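You operate a simulated robot arm through the tools that you are given. There is no shell and no other tool.

The job below is to be done with a simulated robot arm. You get a single attempt, and the scene is never put back.

TASK
Run the snarled wire back, then wind it on again at Slow.
Fine: dial to Slow before either run; back onto the green spool first; switch the teal board off at the end; the guard stays shut.

The check looks at the end state, three seconds after you hand in, the way a careful person would. Anything else that was tipped, shoved, dropped, spilled or broken makes it a failure.

THE ROBOT
A 7-joint arm with a two-finger parallel gripper, fixed in place. Base frame: the origin is on the floor under the middle of its stand, x ahead of it, y to its left, z up. Lengths are in cm, angles in degrees, forces in N, time in s.
It reaches about 137.2 cm from its shoulder. Its first joint turns from -149.0 to 149.0 degrees. Payload 3.43 kg.
Tool frame: the origin (TCP) lies between the finger pads and is the grasp point; the fingertips stand 3 cm ahead of it; z points along the fingers, y is the line along which they close. Largest opening 9.4 cm; finger width 2.8, thickness 1; the body of the gripper, 5 by 9.6 cm, starts 5.5 cm behind the TCP.
Orientation is that of the tool frame in the base frame, as a unit quaternion [w, x, y, z]. With the fingers straight down and closing along the base's y, the tool's x points along the base's -x, its y along +y and its z along -z.

THE INTERFACE
- The arm moves only by the tool step_arm. Its argument "targets" is a list that holds one entry, the list of rows, each a list of 7 numbers: the finger opening in cm, from 0 to 9.4, then the shift along the tool's x, y, z in cm, then the turn, a rotation vector about the tool's x, y, z in degrees. In form: [[[claw, x, y, z, wx, wy, wz], ...]]. A call has 1 to 20 rows; each row is the pose to reach, as a shift and turn from the pose commanded when the call began, along the tool's axes at that moment. Each row takes 0.2 s and may step no farther than 5 cm and 8.6 degrees from the row before; otherwise, or with a gripper value out of range, the whole call is refused. Where a pose cannot be reached the arm comes as near as it can. A force on the tool above 40 N (or 10 N above the force at the start of the call, whichever is more), or a blocked arm, ends the call early, and 0.2 s more pass. The fingers move at their own pace (about 4.5 cm/s each) and stop on an object; they squeeze with about 21 N. The grip force told is the motor's: it shows also when the fingers shut on nothing. Time passes only in rows, and 0.2 s behind the last, so rows that repeat a pose let the fingers close. The reply holds the time, the measured pose of the TCP, the force on the tool along the base axes, the opening and the grip force, in the units named above and with some noise, with the torque about the TCP (base axes, N m) and any sound that the robot's microphone picked up.
- Cameras (640 x 400 px; columns grow to the right, rows downward): "scene" is fixed at [40.17, -64.82, 145.6]; the picture's right is [-0.82, 0.57, 0.00], its down [0.32, 0.46, -0.83] and it looks along [-0.47, -0.68, -0.56] (base axes); focal length 327 px, centre (320, 200). "wrist" rides on the gripper at [7.6, 1.4, -10.2] in the tool frame; the picture's right is [-0.18, 0.98, 0.00], its down [-0.75, -0.14, -0.64] and it looks along [-0.63, -0.12, 0.77] (tool axes); focal length 243 px, centre (320, 200). There is no depth. A picture from a camera that has moved, and an enlarged one, comes with that camera's place and axes in the base frame and with its lens.
- grab_frame(camera): a new picture of that camera. The clock stands still meanwhile.
- close_up(camera, box): a new picture of the part [left, top, right, bottom] of that camera's present view, enlarged. The clock stands still meanwhile.
- finish_job(): hands the job in; it is judged then, once.

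Places have to be worked out from the pictures, the camera data and where the tool is seen. Open the gripper and draw the arm clear of the work before you hand the job in, unless the task says otherwise.

The tools are called after "Emit:" as name(argument=value, ...) on one line, values as JSON. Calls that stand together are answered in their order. step_arm: Moves the arm, as the interface text tells. Its arguments: {"type":"object","properties":{"targets":{"type":"array"}},"required":["targets"]} The other tools are called the same way: grab_frame (camera) takes a picture; close_up (camera, box) takes an enlarged picture of a part of a camera's view; finish_job () hands the job in.

At the start:

```text
t: 0.0
tool_pos: [-8.9, -98.35, 121.08]
ee_rot: [0.0, 0.0, 1.0, 0.0]
force: [0.3, 0.0, -0.8]
moment: [0.01, 0.01, -0.04]
gripper_width: 9.41
gripper_force: 0.1
```

scene: 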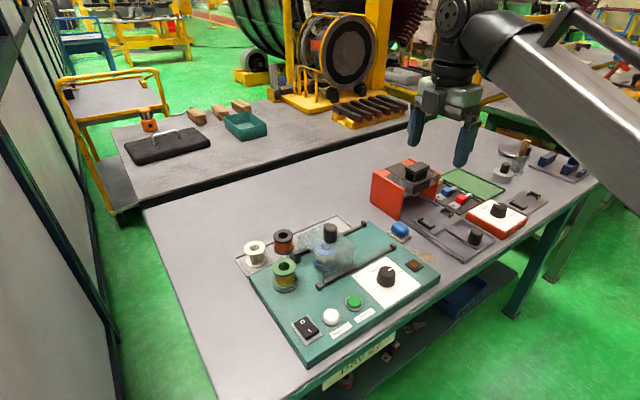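
wrist: 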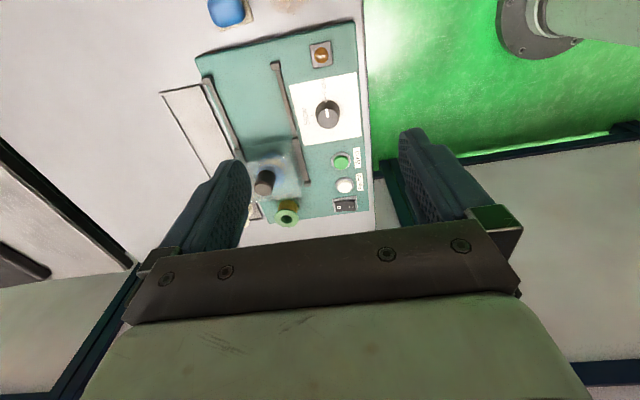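

The pictures show a teal board with spools, a guard, a dial, two push buttons and a rocker switch. I'll look closer at the board from both cameras before moving.

Emit:
close_up(camera="scene", box=[220, 200, 460, 370])

Emit:
close_up(camera="wrist", box=[150, 0, 390, 240])

Emit:
close_up(camera="scene", box=[280, 280, 400, 370])

Emit:
close_up(camera="scene", box=[340, 240, 440, 310])

```text
2.35 times, centred on (340, 285) of scene
camera zoom: at [40.17, -64.82, 145.6], right [-0.82, 0.57, 0.0], down [0.32, 0.46, -0.83], along [-0.47, -0.68, -0.56], focal length 770 px, centre (273, 0)
```

zoom: 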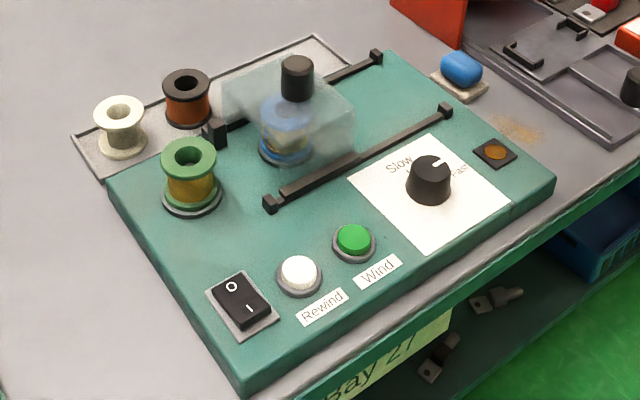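

```text
1.67 times, centred on (270, 120) of wrist
camera zoom: at [-16.5, -97.06, 131.42], right [0.18, 0.98, 0.0], down [0.75, -0.14, 0.64], along [0.63, -0.12, -0.77], focal length 404 px, centre (403, 333)
```

zoom: 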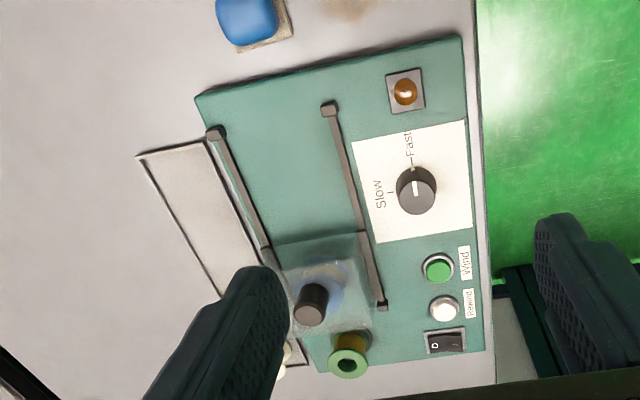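

```text
4.44 times, centred on (340, 325) of scene
camera zoom: at [40.17, -64.82, 145.6], right [-0.82, 0.57, 0.0], down [0.32, 0.46, -0.83], along [-0.47, -0.68, -0.56], focal length 1454 px, centre (231, -356)
```

zoom: 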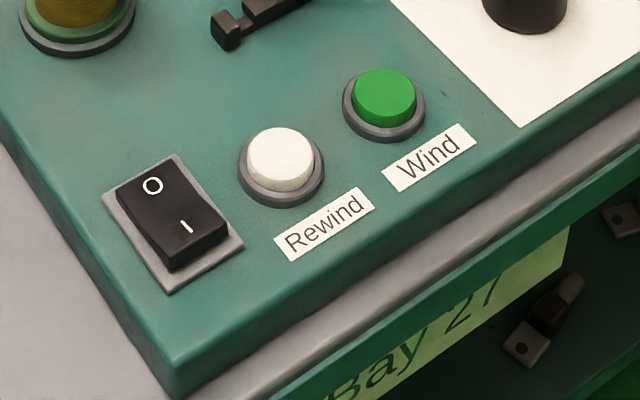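

```text
5.71 times, centred on (390, 275) of scene
camera zoom: at [40.17, -64.82, 145.6], right [-0.82, 0.57, 0.0], down [0.32, 0.46, -0.83], along [-0.47, -0.68, -0.56], focal length 1869 px, centre (-80, -229)
```

zoom: 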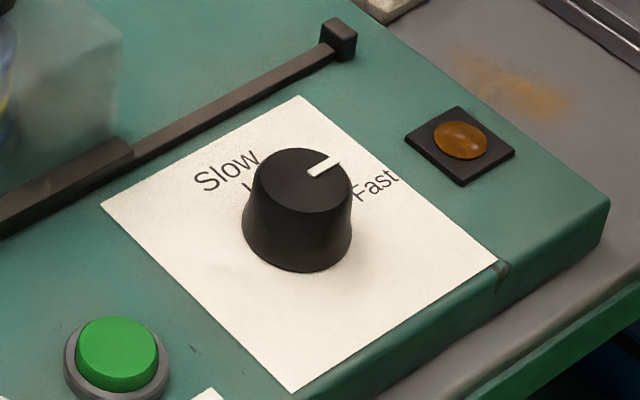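

The board looks aligned with the base axes, roughly x -14..23 and y -118..-93, with its top near z 87. I'll zoom in further on the rocker, lamp and dial to read their state.

Emit:
close_up(camera="scene", box=[288, 308, 328, 342])

Emit:
close_up(camera="scene", box=[395, 250, 435, 280])

Emit:
close_up(camera="wrist", box=[275, 30, 375, 140])

Emit:
close_up(camera="scene", box=[240, 215, 370, 300])

Emit:
close_up(camera="wrist", box=[235, 140, 375, 235])

```text
11.76 times, centred on (308, 325) of scene
camera zoom: at [40.17, -64.82, 145.6], right [-0.82, 0.57, 0.0], down [0.32, 0.46, -0.83], along [-0.47, -0.68, -0.56], focal length 3848 px, centre (461, -1271)
```

zoom: 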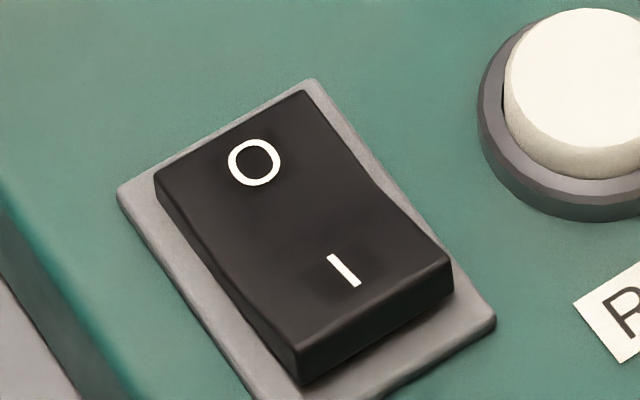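

```text
13.33 times, centred on (415, 265) of scene
camera zoom: at [40.17, -64.82, 145.6], right [-0.82, 0.57, 0.0], down [0.32, 0.46, -0.83], along [-0.47, -0.68, -0.56], focal length 4361 px, centre (-947, -667)
```

zoom: 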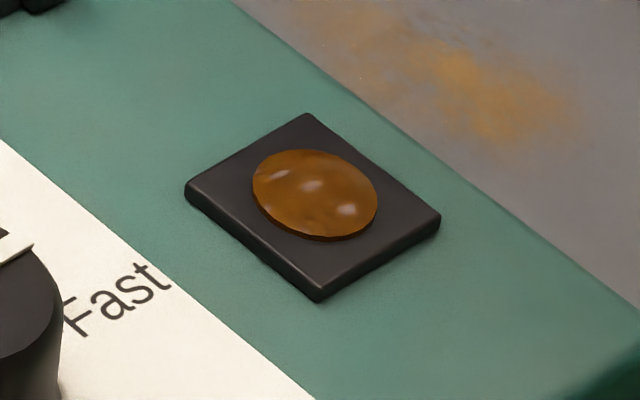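

```text
3.64 times, centred on (325, 85) of wrist
camera zoom: at [-16.5, -97.06, 131.42], right [0.18, 0.98, 0.0], down [0.75, -0.14, 0.64], along [0.63, -0.12, -0.77], focal length 882 px, centre (302, 618)
```

zoom: 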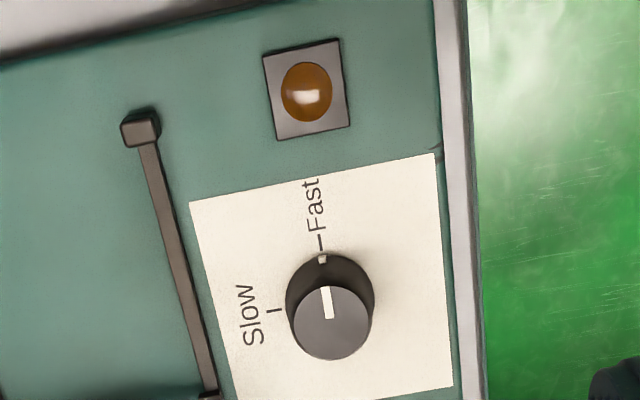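

```text
4.71 times, centred on (305, 258) of scene
camera zoom: at [40.17, -64.82, 145.6], right [-0.82, 0.57, 0.0], down [0.32, 0.46, -0.83], along [-0.47, -0.68, -0.56], focal length 1539 px, centre (391, -71)
```

zoom: 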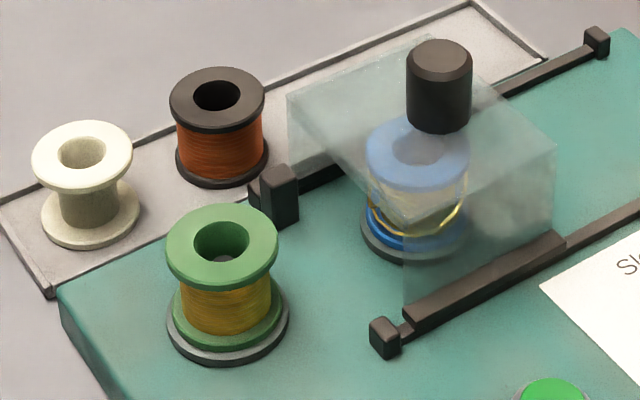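

```text
4.21 times, centred on (305, 188) of wrist
camera zoom: at [-16.5, -97.06, 131.42], right [0.18, 0.98, 0.0], down [0.75, -0.14, 0.64], along [0.63, -0.12, -0.77], focal length 1022 px, centre (383, 253)
```

zoom: 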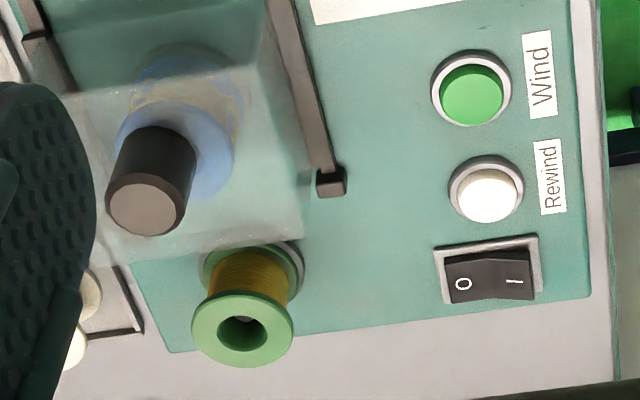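

The I end of the rocker stands proud and the amber lamp is dull, so the board looks to be off. The pointer is at Fast (toward base -x) and Slow is about 90° counter-clockwise from above, toward -y. I place the dial near (-1.5, -98.6), and I'll lower 12 cm for a better view of it.

Emit:
step_arm(targets=[[[9.4, 0, 0, 4, 0, 0, 0], [9.4, 0, 0, 8, 0, 0, 0], [9.4, 0, 0, 12, 0, 0, 0], [9.4, 0, 0, 12, 0, 0, 0]]])

Emit:
grab_frame(camera="wrist")

Emit:
grab_frame(camera="scene")

```text
t: 1.0
tool_pos: [-9.01, -98.51, 108.9]
ee_rot: [-0.001, 0.0, 1.0, 0.0]
force: [0.2, 0.7, -0.9]
moment: [-0.02, 0.01, -0.01]
gripper_width: 9.41
gripper_force: 0.0
```

```text
taken
camera wrist: at [-16.6, -97.15, 119.22], right [0.18, 0.98, 0.0], down [0.75, -0.14, 0.64], along [0.63, -0.12, -0.77], focal length 243 px, centre (320, 200)
```

wrist: 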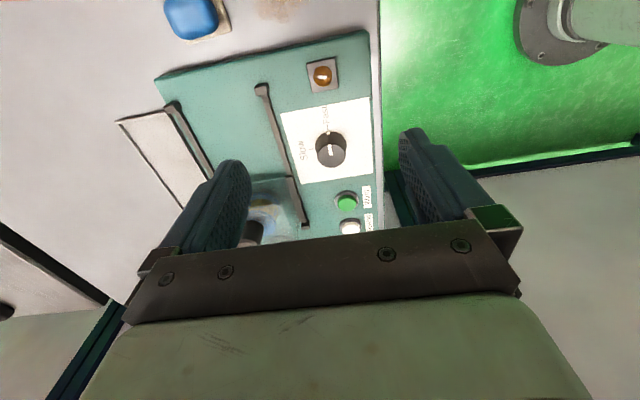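

```text
taken
```

scene: 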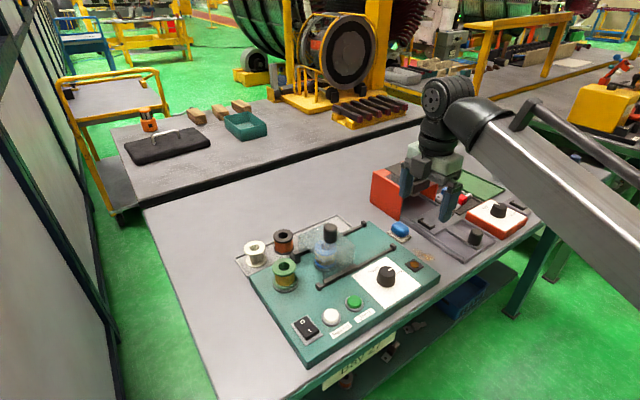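

The wrist now sees the whole dial between the fingers. I'll enlarge both views to triangulate the dial and button heights.

Emit:
close_up(camera="wrist", box=[260, 50, 400, 190])

Emit:
close_up(camera="wrist", box=[290, 90, 370, 190])

Emit:
close_up(camera="wrist", box=[300, 160, 400, 240])

Emit:
close_up(camera="scene", box=[360, 255, 420, 295])

Emit:
close_up(camera="scene", box=[310, 285, 380, 330])

```text
2.86 times, centred on (330, 120) of wrist
camera zoom: at [-16.6, -97.15, 119.22], right [0.18, 0.98, 0.0], down [0.75, -0.14, 0.64], along [0.63, -0.12, -0.77], focal length 693 px, centre (291, 429)
```

zoom: 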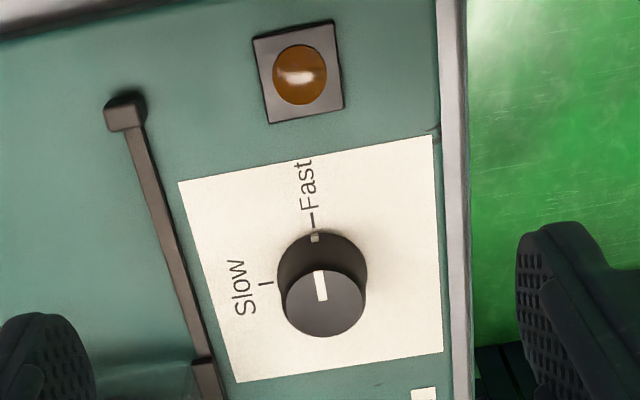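

```text
4.00 times, centred on (330, 140) of wrist
camera zoom: at [-16.6, -97.15, 119.22], right [0.18, 0.98, 0.0], down [0.75, -0.14, 0.64], along [0.63, -0.12, -0.77], focal length 970 px, centre (280, 440)
```

zoom: 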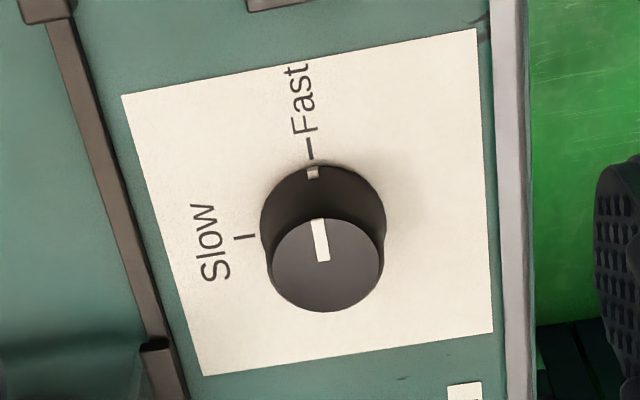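

```text
5.00 times, centred on (350, 200) of wrist
camera zoom: at [-16.6, -97.15, 119.22], right [0.18, 0.98, 0.0], down [0.75, -0.14, 0.64], along [0.63, -0.12, -0.77], focal length 1213 px, centre (170, 200)
```

zoom: 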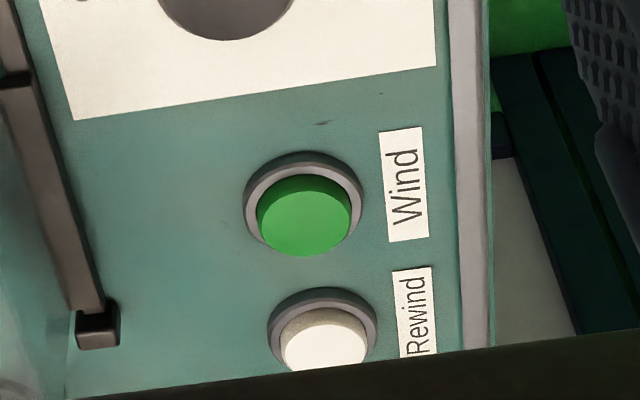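

```text
10.00 times, centred on (390, 275) of scene
camera zoom: at [40.17, -64.82, 145.6], right [-0.82, 0.57, 0.0], down [0.32, 0.46, -0.83], along [-0.47, -0.68, -0.56], focal length 3271 px, centre (-380, -550)
```

zoom: 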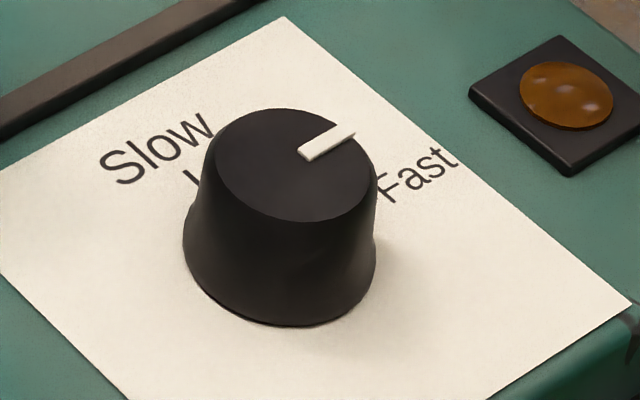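

```text
8.89 times, centred on (345, 308) of scene
camera zoom: at [40.17, -64.82, 145.6], right [-0.82, 0.57, 0.0], down [0.32, 0.46, -0.83], along [-0.47, -0.68, -0.56], focal length 2907 px, centre (98, -756)
```

zoom: 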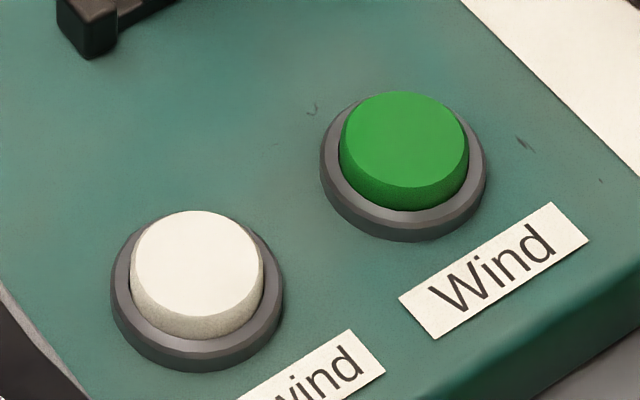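

Triangulating puts the knob top centre at about (-1.55, -98.4, 92), board surface at z ≈ 88.7, Wind at (8.6, -97.55), Rewind at (14.7, -97.55) and the rocker at (20.3, -98.0). Next I move above the dial at a safe height and pre-turn the gripper +45° so the 90° turn is centred.

Emit:
step_arm(targets=[[[9.4, -3.7, 0, 0, 0, 0, 7.5], [9.4, -7.4, 0, 0, 0, 0, 15], [9.4, -7.4, 0, 0, 0, 0, 22.5], [9.4, -7.4, 0, 0, 0, 0, 30], [9.4, -7.4, 0, 0, 0, 0, 37.5], [9.4, -7.4, 0, 0, 0, 0, 45], [9.4, -7.4, 0, 0, 0, 0, 45]]])

Emit:
grab_frame(camera="wrist")

Emit:
grab_frame(camera="scene")

```text
t: 2.6
tool_pos: [-1.54, -98.52, 109.12]
ee_rot: [0.0, 0.383, 0.924, 0.0]
force: [0.1, -0.6, 0.1]
moment: [-0.03, -0.01, -0.02]
gripper_width: 9.41
gripper_force: 0.0
```

```text
taken
camera wrist: at [-5.93, -92.13, 119.42], right [0.83, 0.56, 0.0], down [0.43, -0.63, 0.64], along [0.36, -0.53, -0.77], focal length 243 px, centre (320, 200)
```

wrist: 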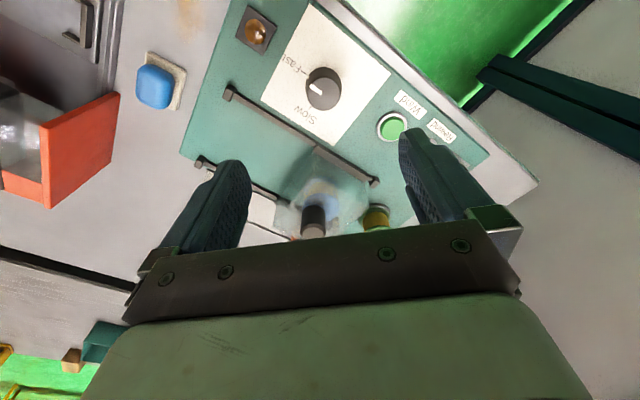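

```text
taken
```

scene: 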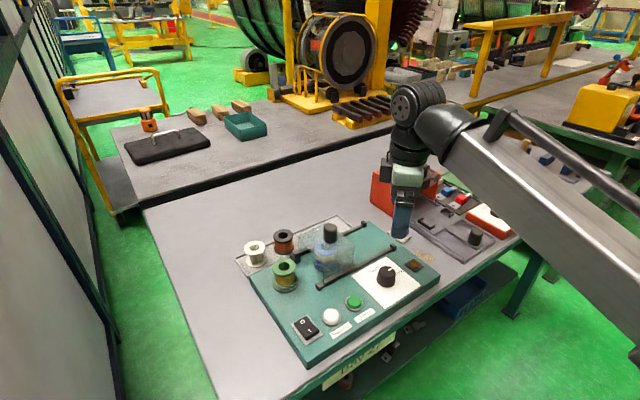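

The rotation was reached cleanly. I'll enlarge the dial from this third viewpoint to confirm its position before descending.

Emit:
close_up(camera="wrist", box=[270, 40, 380, 150])

```text
3.64 times, centred on (325, 95) of wrist
camera zoom: at [-5.93, -92.13, 119.42], right [0.83, 0.56, 0.0], down [0.43, -0.63, 0.64], along [0.36, -0.53, -0.77], focal length 882 px, centre (302, 582)
```

zoom: 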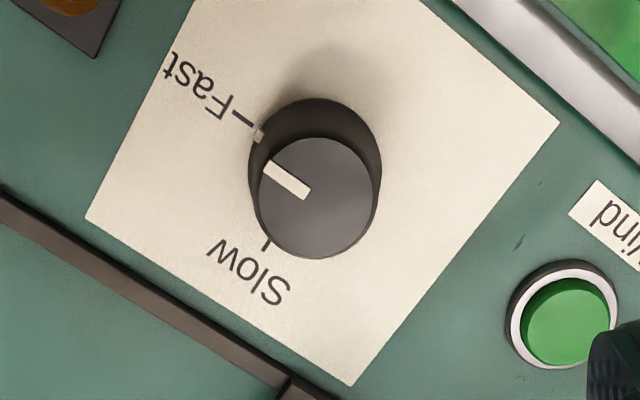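

Combining the three views, the knob centre is about (-1.1, -98.4) with its top at z ≈ 92. I shift 0.4 cm in +x and descend to TCP z ≈ 96.5, with the fingertips still above the knob, to check alignment.

Emit:
step_arm(targets=[[[9.4, -0.28, 0.28, 4, 0, 0, 0], [9.4, -0.28, 0.28, 8, 0, 0, 0], [9.4, -0.28, 0.28, 11, 0, 0, 0], [9.4, -0.28, 0.28, 12.6, 0, 0, 0], [9.4, -0.28, 0.28, 12.6, 0, 0, 0]]])

Emit:
grab_frame(camera="wrist")

Emit:
close_up(camera="scene", box=[340, 190, 460, 310])

```text
t: 3.8
tool_pos: [-1.18, -98.29, 96.44]
ee_rot: [0.0, 0.383, 0.924, -0.001]
force: [-0.3, 0.0, -0.2]
moment: [0.03, 0.03, 0.02]
gripper_width: 9.42
gripper_force: 0.1
```

```text
taken
camera wrist: at [-5.6, -92.06, 106.82], right [0.83, 0.56, 0.0], down [0.43, -0.63, 0.64], along [0.36, -0.53, -0.77], focal length 243 px, centre (320, 200)
```

wrist: 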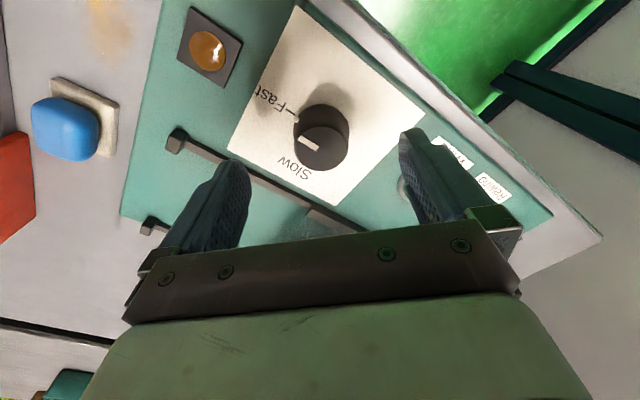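

```text
3.33 times, centred on (400, 250) of scene
camera zoom: at [40.17, -64.82, 145.6], right [-0.82, 0.57, 0.0], down [0.32, 0.46, -0.83], along [-0.47, -0.68, -0.56], focal length 1090 px, centre (53, 33)
```

zoom: 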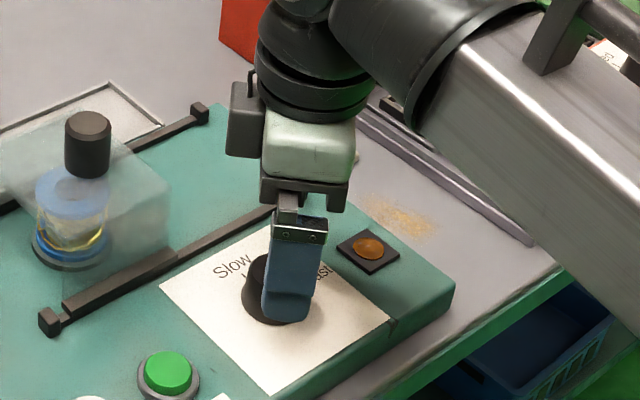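

Knob appears centred between the fingers. One enlarged check, then I'll descend around it.

Emit:
close_up(camera="wrist", box=[270, 80, 370, 190])

```text
3.64 times, centred on (320, 135) of wrist
camera zoom: at [-5.6, -92.06, 106.82], right [0.83, 0.56, 0.0], down [0.43, -0.63, 0.64], along [0.36, -0.53, -0.77], focal length 882 px, centre (320, 436)
```

zoom: 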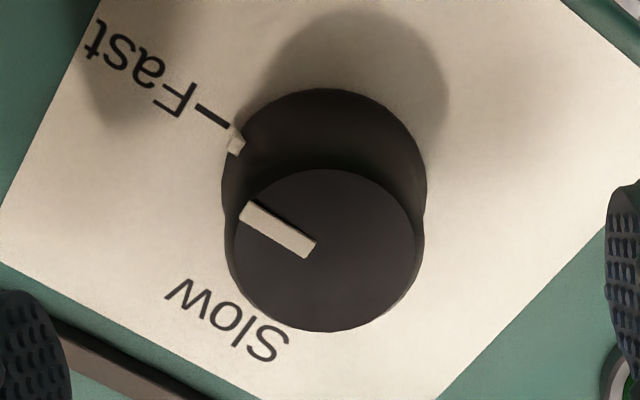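

Aligned to within about 0.1 cm. I narrow the fingers to 7 cm, descend so the tips come to z ≈ 89.8 (about 1 cm above the board), then close on the knob.

Emit:
step_arm(targets=[[[7.0, 0, 0, 0, 0, 0, 0], [7.0, 0, 0.05, 1.5, 0, 0, 0], [7.0, 0, 0.05, 2.8, 0, 0, 0], [7.0, 0, 0.05, 3.6, 0, 0, 0], [7.0, 0, 0.05, 3.6, 0, 0, 0]]])

Emit:
grab_frame(camera="wrist")

Emit:
close_up(camera="scene", box=[340, 210, 440, 310])

```text
t: 5.0
tool_pos: [-1.21, -98.34, 93.04]
ee_rot: [0.0, 0.382, 0.924, 0.0]
force: [0.2, 0.5, 0.0]
moment: [0.0, 0.02, 0.02]
gripper_width: 7.0
gripper_force: 0.0
```

```text
taken
camera wrist: at [-5.46, -92.06, 103.37], right [0.83, 0.56, 0.0], down [0.43, -0.63, 0.64], along [0.36, -0.53, -0.77], focal length 243 px, centre (320, 200)
```

wrist: 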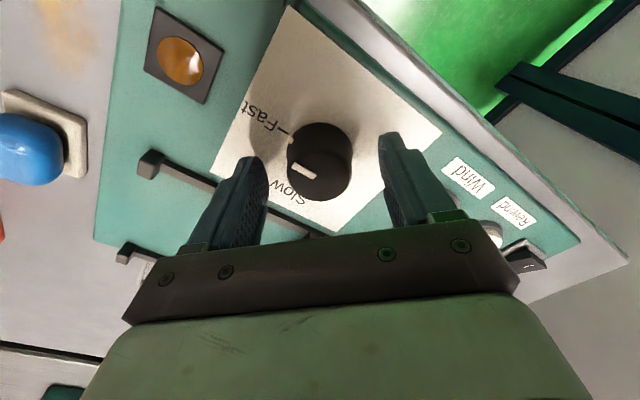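

```text
4.00 times, centred on (390, 260) of scene
camera zoom: at [40.17, -64.82, 145.6], right [-0.82, 0.57, 0.0], down [0.32, 0.46, -0.83], along [-0.47, -0.68, -0.56], focal length 1308 px, centre (40, -40)
```

zoom: 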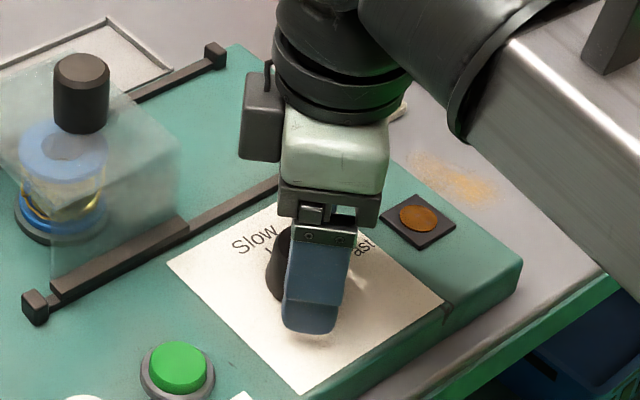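

The fingers straddle the knob with the tips about 1 cm above the paper. I'll close on it while holding position.

Emit:
step_arm(targets=[[[2.0, 0, 0, 0.2, 0, 0, 0], [2.0, 0, 0, 0.2, 0, 0, 0], [2.0, 0, 0, 0.2, 0, 0, 0], [2.0, 0, 0, 0.2, 0, 0, 0], [2.0, 0, 0, 0.2, 0, 0, 0]]])

Emit:
grab_frame(camera="wrist")

```text
t: 6.2
tool_pos: [-1.17, -98.36, 92.76]
ee_rot: [0.0, 0.383, 0.924, -0.001]
force: [-6.0, -8.0, 1.8]
moment: [0.03, -0.3, 0.03]
gripper_width: 3.94
gripper_force: 45.2
```

```text
taken
camera wrist: at [-5.52, -92.07, 103.1], right [0.83, 0.56, 0.0], down [0.43, -0.63, 0.64], along [0.36, -0.53, -0.77], focal length 243 px, centre (320, 200)
```

wrist: 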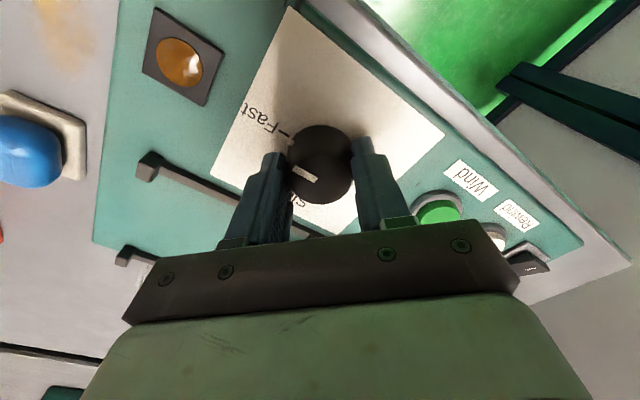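

Grip holds at 3.94 cm with a ~10 N side force along -tool y, so the TCP sits slightly off the knob axis. I'll ease it -0.1 cm in tool y and see whether the force drops.

Emit:
step_arm(targets=[[[2.0, 0, -0.1, 0, 0, 0, 0], [2.0, 0, -0.1, 0, 0, 0, 0]]])

```text
t: 6.8
tool_pos: [-1.17, -98.34, 92.88]
ee_rot: [0.0, 0.383, 0.924, 0.0]
force: [-2.1, -0.5, -1.0]
moment: [-0.95, 0.25, 0.02]
gripper_width: 3.95
gripper_force: 44.9
```

The side force is nearly gone. Now I turn the knob counter-clockwise (tool wz negative), 42° at first, watching the torque.

Emit:
step_arm(targets=[[[2.0, 0, 0, 0, 0, 0, -7], [2.0, 0, 0, 0, 0, 0, -14], [2.0, 0, 0, 0, 0, 0, -21], [2.0, 0, 0, 0, 0, 0, -28], [2.0, 0, 0, 0, 0, 0, -35], [2.0, 0, 0, 0, 0, 0, -42], [2.0, 0, 0, 0, 0, 0, -42]]])

Emit:
grab_frame(camera="wrist")

```text
t: 8.4
tool_pos: [-1.19, -98.44, 92.84]
ee_rot: [0.0, 0.025, 1.0, -0.002]
force: [-13.1, -18.4, 14.0]
moment: [0.34, -0.63, -0.02]
gripper_width: 3.91
gripper_force: 45.0
```

```text
taken
camera wrist: at [-8.73, -96.73, 103.09], right [0.23, 0.97, 0.0], down [0.75, -0.18, 0.64], along [0.62, -0.15, -0.77], focal length 243 px, centre (320, 200)
```

wrist: 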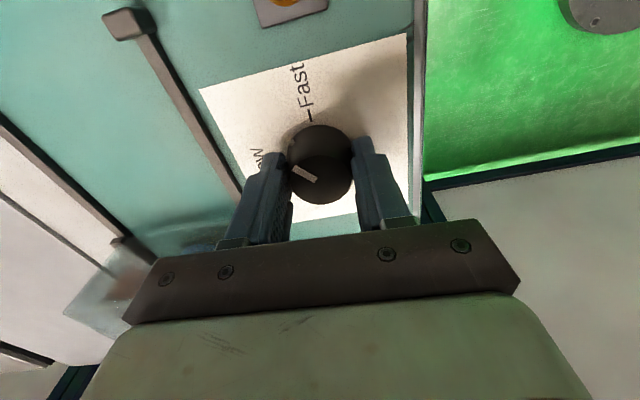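

The knob is turning with the gripper, with side forces of about (-13, -18) N from a small axis offset. I'll ease toward -x/-y and re-check before the second half.

Emit:
step_arm(targets=[[[2.0, 0.1, -0.15, -0.05, 0, 0, 0], [2.0, 0.1, -0.15, -0.05, 0, 0, 0]]])

```text
t: 9.0
tool_pos: [-1.22, -98.46, 92.82]
ee_rot: [0.0, 0.026, 1.0, 0.0]
force: [-5.8, -13.8, 14.4]
moment: [-0.06, 1.03, -0.01]
gripper_width: 3.94
gripper_force: 45.7
```

Forces are dropping; I'll ease a little more the same way and slightly up.

Emit:
step_arm(targets=[[[2.0, 0.07, -0.15, -0.1, 0, 0, 0], [2.0, 0.07, -0.15, -0.1, 0, 0, 0]]])

```text
t: 9.6
tool_pos: [-1.14, -98.46, 92.79]
ee_rot: [0.0, 0.026, 1.0, 0.001]
force: [2.1, 6.1, -3.7]
moment: [-0.99, 0.68, -0.05]
gripper_width: 3.95
gripper_force: 44.9
```

Forces are now small and the knob has turned 42°. I'll continue another 40°, then look at the pointer.

Emit:
step_arm(targets=[[[2.0, 0, 0, 0, 0, 0, -7], [2.0, 0, 0, 0, 0, 0, -14], [2.0, 0, 0, 0, 0, 0, -21], [2.0, 0, 0, 0, 0, 0, -28], [2.0, 0, 0, 0, 0, 0, -35], [2.0, 0, 0, 0, 0, 0, -40], [2.0, 0, 0, 0, 0, 0, -40]]])

Emit:
grab_frame(camera="wrist")

Emit:
close_up(camera="scene", box=[340, 220, 440, 310])

```text
t: 11.2
tool_pos: [-1.34, -98.66, 92.83]
ee_rot: [0.001, -0.318, 0.948, 0.001]
force: [11.6, 15.8, -21.1]
moment: [0.48, -0.29, 0.05]
gripper_width: 3.86
gripper_force: 44.7
```

```text
taken
camera wrist: at [-8.27, -102.32, 103.19], right [-0.45, 0.9, 0.0], down [0.69, 0.34, 0.64], along [0.57, 0.29, -0.77], focal length 243 px, centre (320, 200)
```

wrist: 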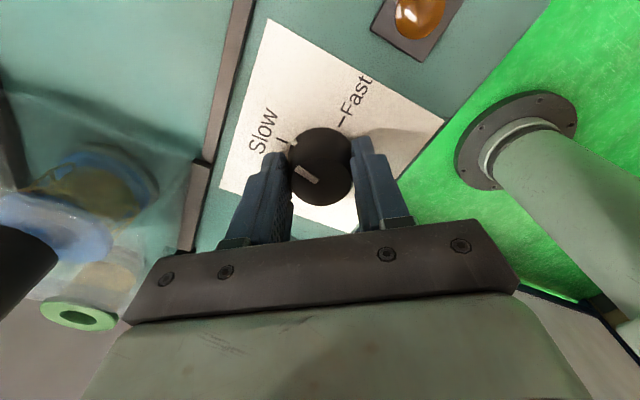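

```text
4.44 times, centred on (390, 265) of scene
camera zoom: at [40.17, -64.82, 145.6], right [-0.82, 0.57, 0.0], down [0.32, 0.46, -0.83], along [-0.47, -0.68, -0.56], focal length 1454 px, centre (9, -89)
```

zoom: 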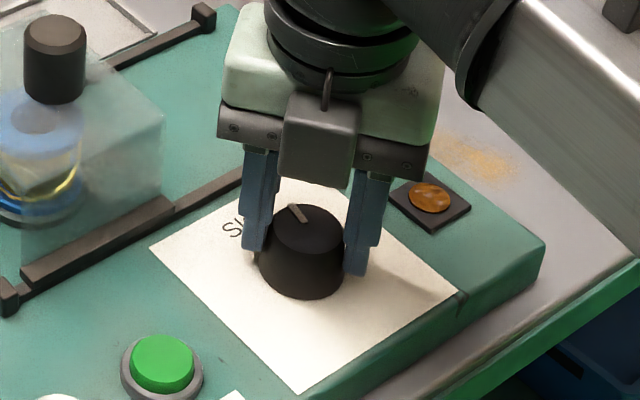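

The skirt mark is close to the Slow tick. I'll enlarge to judge the remaining angle.

Emit:
close_up(camera="wrist", box=[230, 80, 390, 220])

Emit:
close_up(camera="wrist", box=[265, 110, 345, 190])

```text
2.86 times, centred on (310, 150) of wrist
camera zoom: at [-8.27, -102.32, 103.19], right [-0.45, 0.9, 0.0], down [0.69, 0.34, 0.64], along [0.57, 0.29, -0.77], focal length 693 px, centre (349, 343)
```

zoom: 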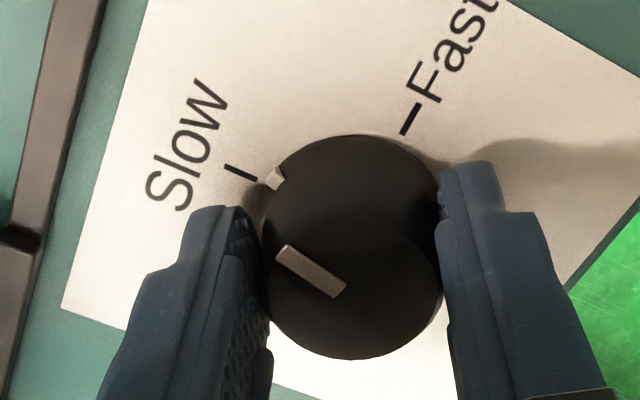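

```text
5.00 times, centred on (305, 150) of wrist
camera zoom: at [-8.27, -102.32, 103.19], right [-0.45, 0.9, 0.0], down [0.69, 0.34, 0.64], along [0.57, 0.29, -0.77], focal length 1213 px, centre (395, 450)
```

zoom: 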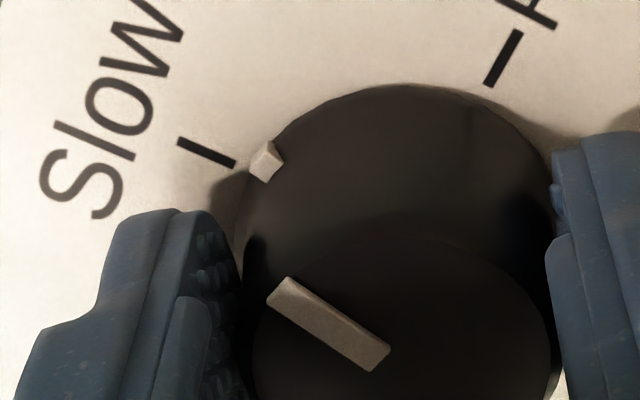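

The mark is still about 7° short of the Slow tick, which fits the 90° spacing. I'll first relieve the load by easing toward +x/+y and slightly down.

Emit:
step_arm(targets=[[[2.0, -0.12, 0.02, 0.1, 0, 0, 0], [2.0, -0.12, 0.02, 0.1, 0, 0, 0]]])

```text
t: 11.8
tool_pos: [-1.32, -98.79, 92.88]
ee_rot: [-0.001, -0.318, 0.948, 0.0]
force: [4.1, 6.2, -4.5]
moment: [1.13, -0.79, -0.02]
gripper_width: 3.89
gripper_force: 45.1
```

Load relieved. Now the last ~8° counter-clockwise.

Emit:
step_arm(targets=[[[2.0, 0, 0, 0, 0, 0, -4], [2.0, 0, 0, 0, 0, 0, -8], [2.0, 0, 0, 0, 0, 0, -8]]])

Emit:
close_up(camera="wrist", box=[265, 110, 345, 190])

```text
t: 12.6
tool_pos: [-1.26, -98.74, 92.95]
ee_rot: [-0.001, -0.383, 0.924, -0.002]
force: [2.8, -13.8, 14.8]
moment: [0.77, -0.17, -0.04]
gripper_width: 3.89
gripper_force: 44.7
```

```text
5.00 times, centred on (305, 150) of wrist
camera zoom: at [-7.69, -103.21, 103.23], right [-0.57, 0.82, 0.0], down [0.63, 0.44, 0.64], along [0.53, 0.36, -0.77], focal length 1213 px, centre (395, 450)
```

zoom: 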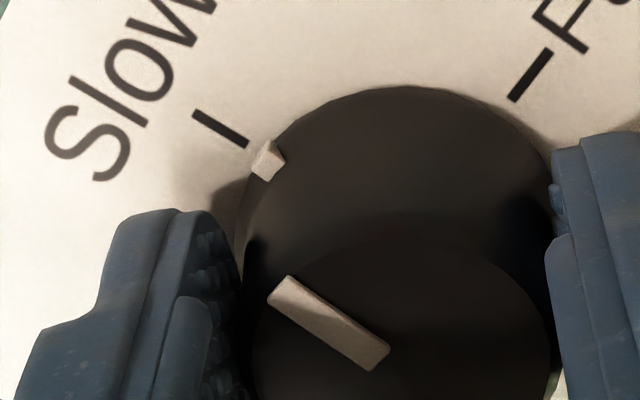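

The mark now lines up with the Slow tick. I'll relieve the remaining side force and open the fingers.

Emit:
step_arm(targets=[[[2.0, 0.05, -0.05, -0.05, 0, 0, 0], [4.6, 0.05, -0.05, -0.05, 0, 0, 0], [6.5, 0.05, -0.05, -0.05, 0, 0, 0], [7.5, 0.05, -0.05, -0.05, 0, 0, 0], [7.5, 0.05, -0.05, -0.05, 0, 0, 0]]])

Emit:
close_up(camera="wrist", box=[245, 90, 385, 210])

```text
t: 13.8
tool_pos: [-1.21, -98.75, 92.83]
ee_rot: [0.0, -0.383, 0.924, 0.0]
force: [0.2, 0.9, 0.5]
moment: [0.0, 0.03, 0.01]
gripper_width: 7.5
gripper_force: 0.1
```

```text
3.33 times, centred on (315, 150) of wrist
camera zoom: at [-7.63, -103.16, 103.12], right [-0.56, 0.83, 0.0], down [0.63, 0.43, 0.64], along [0.53, 0.36, -0.77], focal length 809 px, centre (337, 367)
```

zoom: 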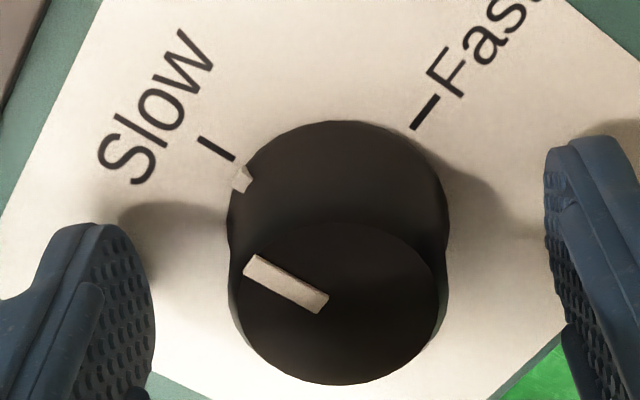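

The fingers are off the knob. Compared with the mark/tick offset in the matching 45° view at Fast (same camera geometry), the dial now sits at Slow with the same parallax offset. I'll rise clear and verify from above.

Emit:
step_arm(targets=[[[7.5, 0, 0, -3, 0, 0, 0], [9.0, 0, 0, -7, 0, 0, 0], [9.0, 0, 0, -11.5, 0, 0, 0], [9.0, 0, 0, -16, 0, 0, 0], [9.0, 0, 0, -16, 0, 0, 0]]])

Emit:
close_up(camera="wrist", box=[260, 40, 380, 150])

Emit:
close_up(camera="scene", box=[360, 250, 420, 295])

Emit:
grab_frame(camera="scene")

```text
t: 15.0
tool_pos: [-1.11, -98.37, 108.94]
ee_rot: [0.0, -0.383, 0.924, 0.0]
force: [-0.6, 0.5, -0.6]
moment: [0.02, 0.01, 0.01]
gripper_width: 8.98
gripper_force: 0.2
```

```text
3.64 times, centred on (320, 95) of wrist
camera zoom: at [-7.57, -102.91, 119.22], right [-0.56, 0.83, 0.0], down [0.63, 0.43, 0.64], along [0.53, 0.36, -0.77], focal length 882 px, centre (320, 582)
```

zoom: 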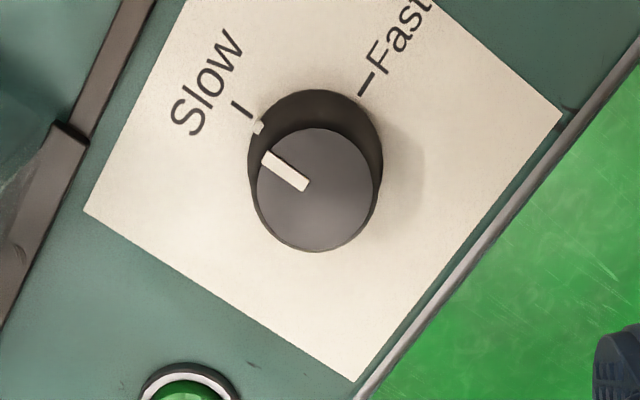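

```text
8.89 times, centred on (390, 272) of scene
camera zoom: at [40.17, -64.82, 145.6], right [-0.82, 0.57, 0.0], down [0.32, 0.46, -0.83], along [-0.47, -0.68, -0.56], focal length 2907 px, centre (-302, -444)
```

zoom: 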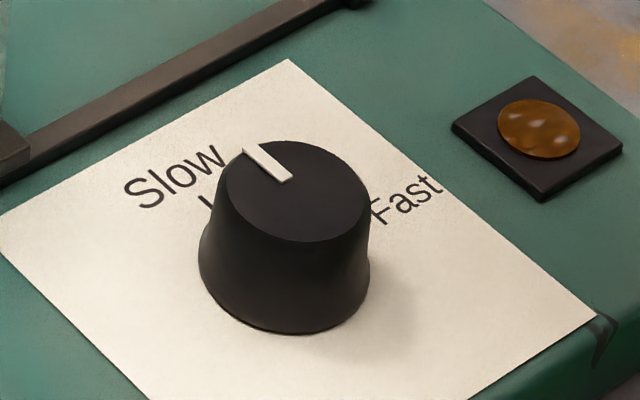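

```text
taken
```

scene: 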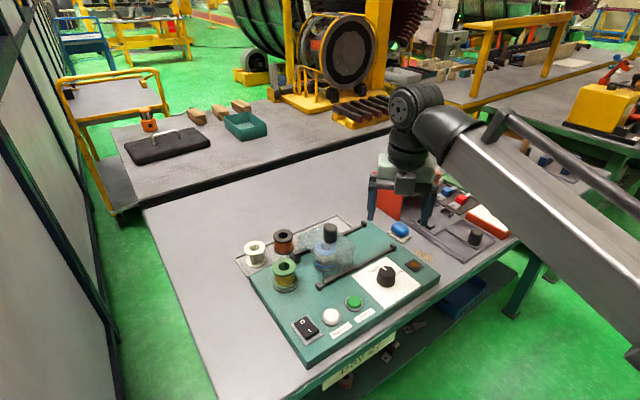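

The pointer is on Slow and nothing else has moved. Next I close the fingers, turn the gripper back to square, and move above the rocker's I end at about (20.4, -96.4), staying at z 109.

Emit:
step_arm(targets=[[[6, -2.77, -2.3, 0, 0, 0, 7.5], [4, -5.53, -4.6, 0, 0, 0, 15], [2, -8.3, -6.9, 0, 0, 0, 22.5], [0, -11.07, -9.2, 0, 0, 0, 30], [0, -13.83, -11.5, 0, 0, 0, 37.5], [0, -16.6, -13.8, 0, 0, 0, 45], [0, -16.6, -13.8, 0, 0, 0, 45]]])

Emit:
grab_frame(camera="wrist")

Emit:
grab_frame(camera="scene")

```text
t: 16.6
tool_pos: [20.47, -96.72, 108.76]
ee_rot: [0.0, 0.0, 1.0, 0.0]
force: [0.4, 0.3, -0.2]
moment: [-0.01, 0.02, 0.02]
gripper_width: 0.0
gripper_force: 20.9
```

```text
taken
camera wrist: at [12.73, -95.5, 119.04], right [0.19, 0.98, 0.0], down [0.75, -0.14, 0.64], along [0.63, -0.12, -0.77], focal length 243 px, centre (320, 200)
```

wrist: 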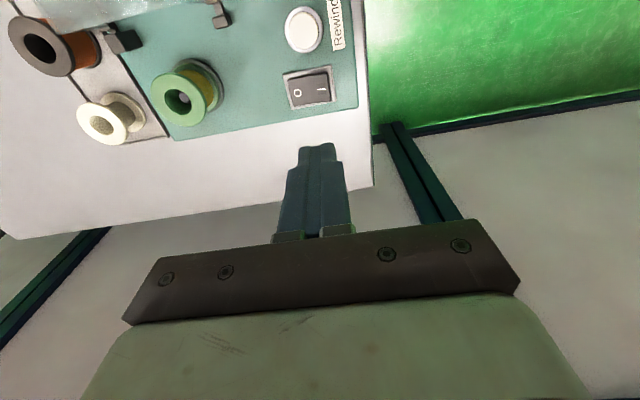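

```text
taken
```

scene: 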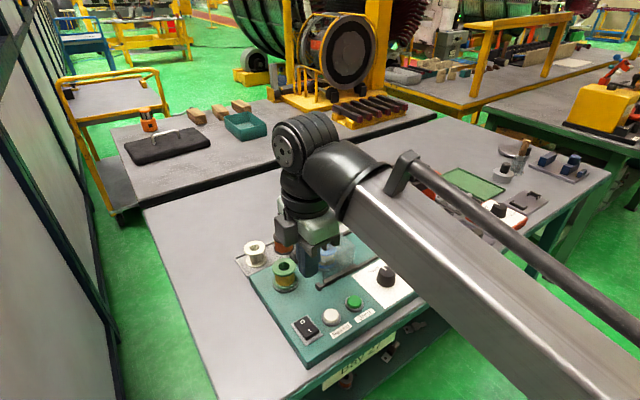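

The wrist camera now sees the rocker; I'll enlarge it to triangulate the I end and the Rewind button better.

Emit:
close_up(camera="wrist", box=[265, 0, 375, 120])

Emit:
close_up(camera="wrist", box=[275, 55, 345, 115])

```text
3.33 times, centred on (320, 60) of wrist
camera zoom: at [12.73, -95.5, 119.04], right [0.19, 0.98, 0.0], down [0.75, -0.14, 0.64], along [0.63, -0.12, -0.77], focal length 809 px, centre (320, 667)
```

zoom: 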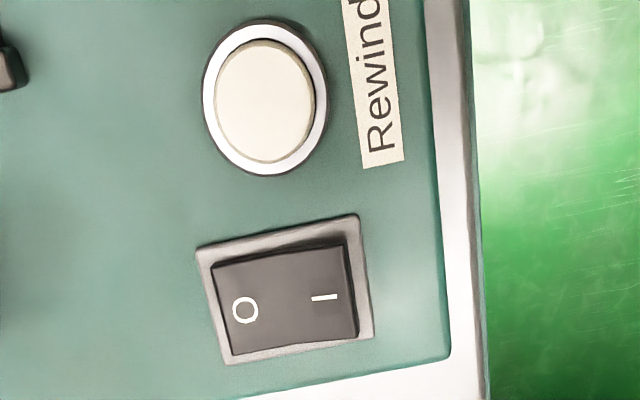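

```text
6.67 times, centred on (310, 85) of wrist
camera zoom: at [12.73, -95.5, 119.04], right [0.19, 0.98, 0.0], down [0.75, -0.14, 0.64], along [0.63, -0.12, -0.77], focal length 1618 px, centre (387, 967)
```

zoom: 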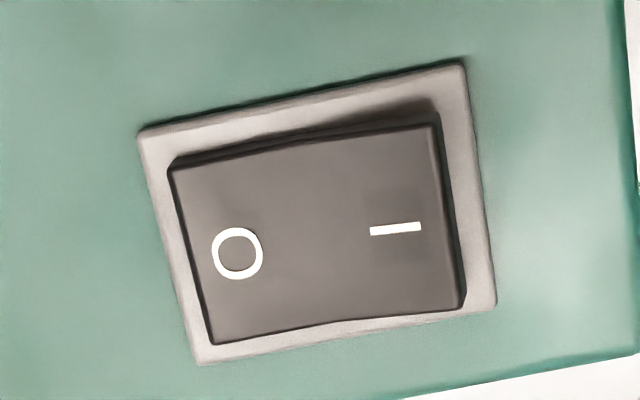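

The I end is at about (20.4, -96.4..-97) near z 90.5. I shift +0.4 in y and descend to leave the closed fingertips about 1.5 cm above it.

Emit:
step_arm(targets=[[[0, 0, 0.4, 4, 0, 0, 0], [0, 0, 0.4, 8, 0, 0, 0], [0, 0, 0.4, 12, 0, 0, 0], [0, 0, 0.4, 13.7, 0, 0, 0], [0, 0, 0.4, 13.7, 0, 0, 0]]])

Emit:
grab_frame(camera="wrist")

Emit:
close_up(camera="scene", box=[270, 280, 370, 350])

```text
t: 17.8
tool_pos: [19.98, -96.46, 95.32]
ee_rot: [-0.001, 0.0, 1.0, 0.0]
force: [-0.2, 0.5, 0.2]
moment: [0.0, -0.01, -0.02]
gripper_width: 0.02
gripper_force: 20.7
```

```text
taken
camera wrist: at [12.33, -95.14, 105.52], right [0.18, 0.98, 0.0], down [0.75, -0.14, 0.64], along [0.63, -0.12, -0.77], focal length 243 px, centre (320, 200)
```

wrist: 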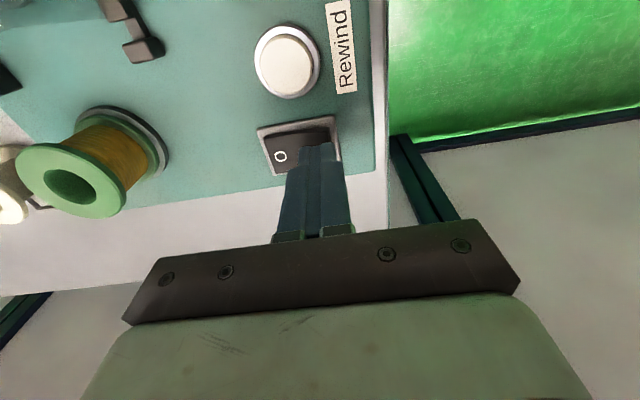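

```text
5.71 times, centred on (320, 315) of scene
camera zoom: at [40.17, -64.82, 145.6], right [-0.82, 0.57, 0.0], down [0.32, 0.46, -0.83], along [-0.47, -0.68, -0.56], focal length 1869 px, centre (320, -457)
```

zoom: 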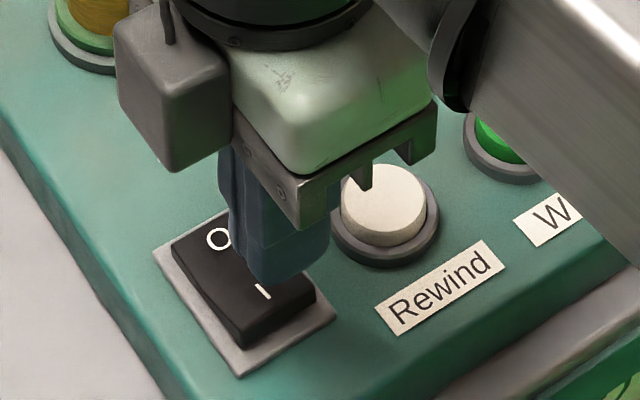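

Projecting the fingertip down lands it on the "I" label. I'll press slowly in 0.3 cm steps, with the force limit as a stop.

Emit:
step_arm(targets=[[[0, 0, 0, 0.6, 0, 0, 0], [0, 0, 0, 1.0, 0, 0, 0], [0, 0, 0, 1.3, 0, 0, 0], [0, 0, 0, 1.6, 0, 0, 0], [0, 0, 0, 1.9, 0, 0, 0], [0, 0, 0, 2.2, 0, 0, 0], [0, 0, 0, 2.5, 0, 0, 0], [0, 0, 0, 2.7, 0, 0, 0]]])

Emit:
close_up(camera="scene", box=[270, 280, 370, 350])

Emit:
close_up(camera="scene", box=[395, 250, 435, 280])

```text
t: 19.4
tool_pos: [20.24, -96.41, 93.21]
ee_rot: [0.001, 0.0, 1.0, -0.003]
force: [-0.7, 5.0, 13.6]
moment: [0.02, 0.04, 0.0]
gripper_width: 0.0
gripper_force: 21.3
stopped in row 8: the force on the tool passed its limit at 45 N (the readings are from after the stop); the commanded pose is now the measured one
```

```text
5.71 times, centred on (320, 315) of scene
camera zoom: at [40.17, -64.82, 145.6], right [-0.82, 0.57, 0.0], down [0.32, 0.46, -0.83], along [-0.47, -0.68, -0.56], focal length 1869 px, centre (320, -457)
```

zoom: 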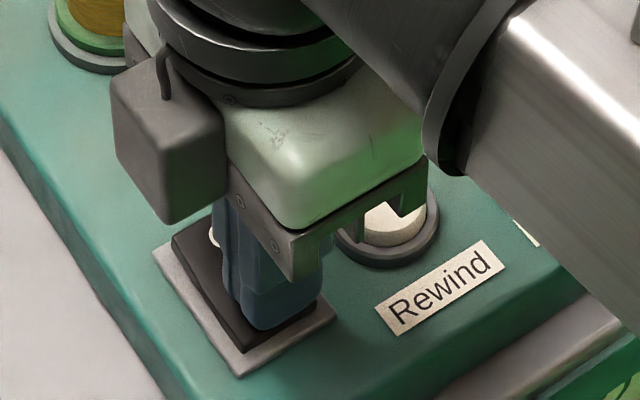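

```text
13.33 times, centred on (415, 265) of scene
camera zoom: at [40.17, -64.82, 145.6], right [-0.82, 0.57, 0.0], down [0.32, 0.46, -0.83], along [-0.47, -0.68, -0.56], focal length 4361 px, centre (-947, -667)
```

zoom: 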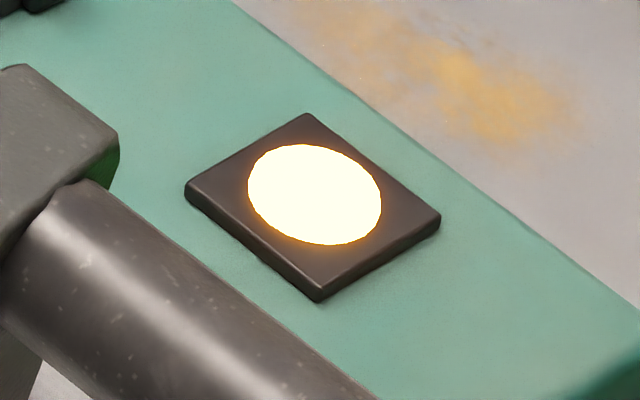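

The lamp is lit, so the board is on. I'll lift straight up and move over the Rewind button at about (14.7, -97.55).

Emit:
step_arm(targets=[[[0, 0, 0, -2, 0, 0, 0], [0, 0, 0, -5, 0, 0, 0], [0, 2.8, -0.55, -6, 0, 0, 0], [0, 5.6, -1.1, -6, 0, 0, 0], [0, 5.6, -1.1, -6, 0, 0, 0]]])

Emit:
grab_frame(camera="wrist")

Emit:
close_up(camera="scene", box=[230, 210, 440, 350])

```text
t: 20.6
tool_pos: [14.38, -97.31, 98.93]
ee_rot: [0.001, 0.0, 1.0, -0.004]
force: [-0.2, -0.4, 0.3]
moment: [0.01, -0.04, 0.0]
gripper_width: 0.01
gripper_force: 20.9
```

```text
taken
camera wrist: at [6.74, -95.96, 109.26], right [0.18, 0.98, -0.01], down [0.75, -0.14, 0.64], along [0.63, -0.12, -0.76], focal length 243 px, centre (320, 200)
```

wrist: 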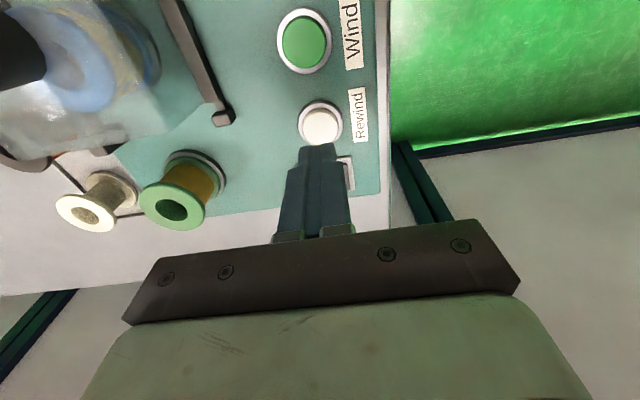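

```text
2.86 times, centred on (335, 280) of scene
camera zoom: at [40.17, -64.82, 145.6], right [-0.82, 0.57, 0.0], down [0.32, 0.46, -0.83], along [-0.47, -0.68, -0.56], focal length 934 px, centre (277, -29)
```

zoom: 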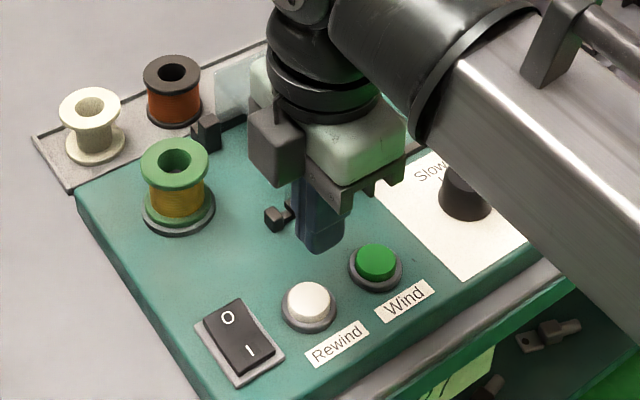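

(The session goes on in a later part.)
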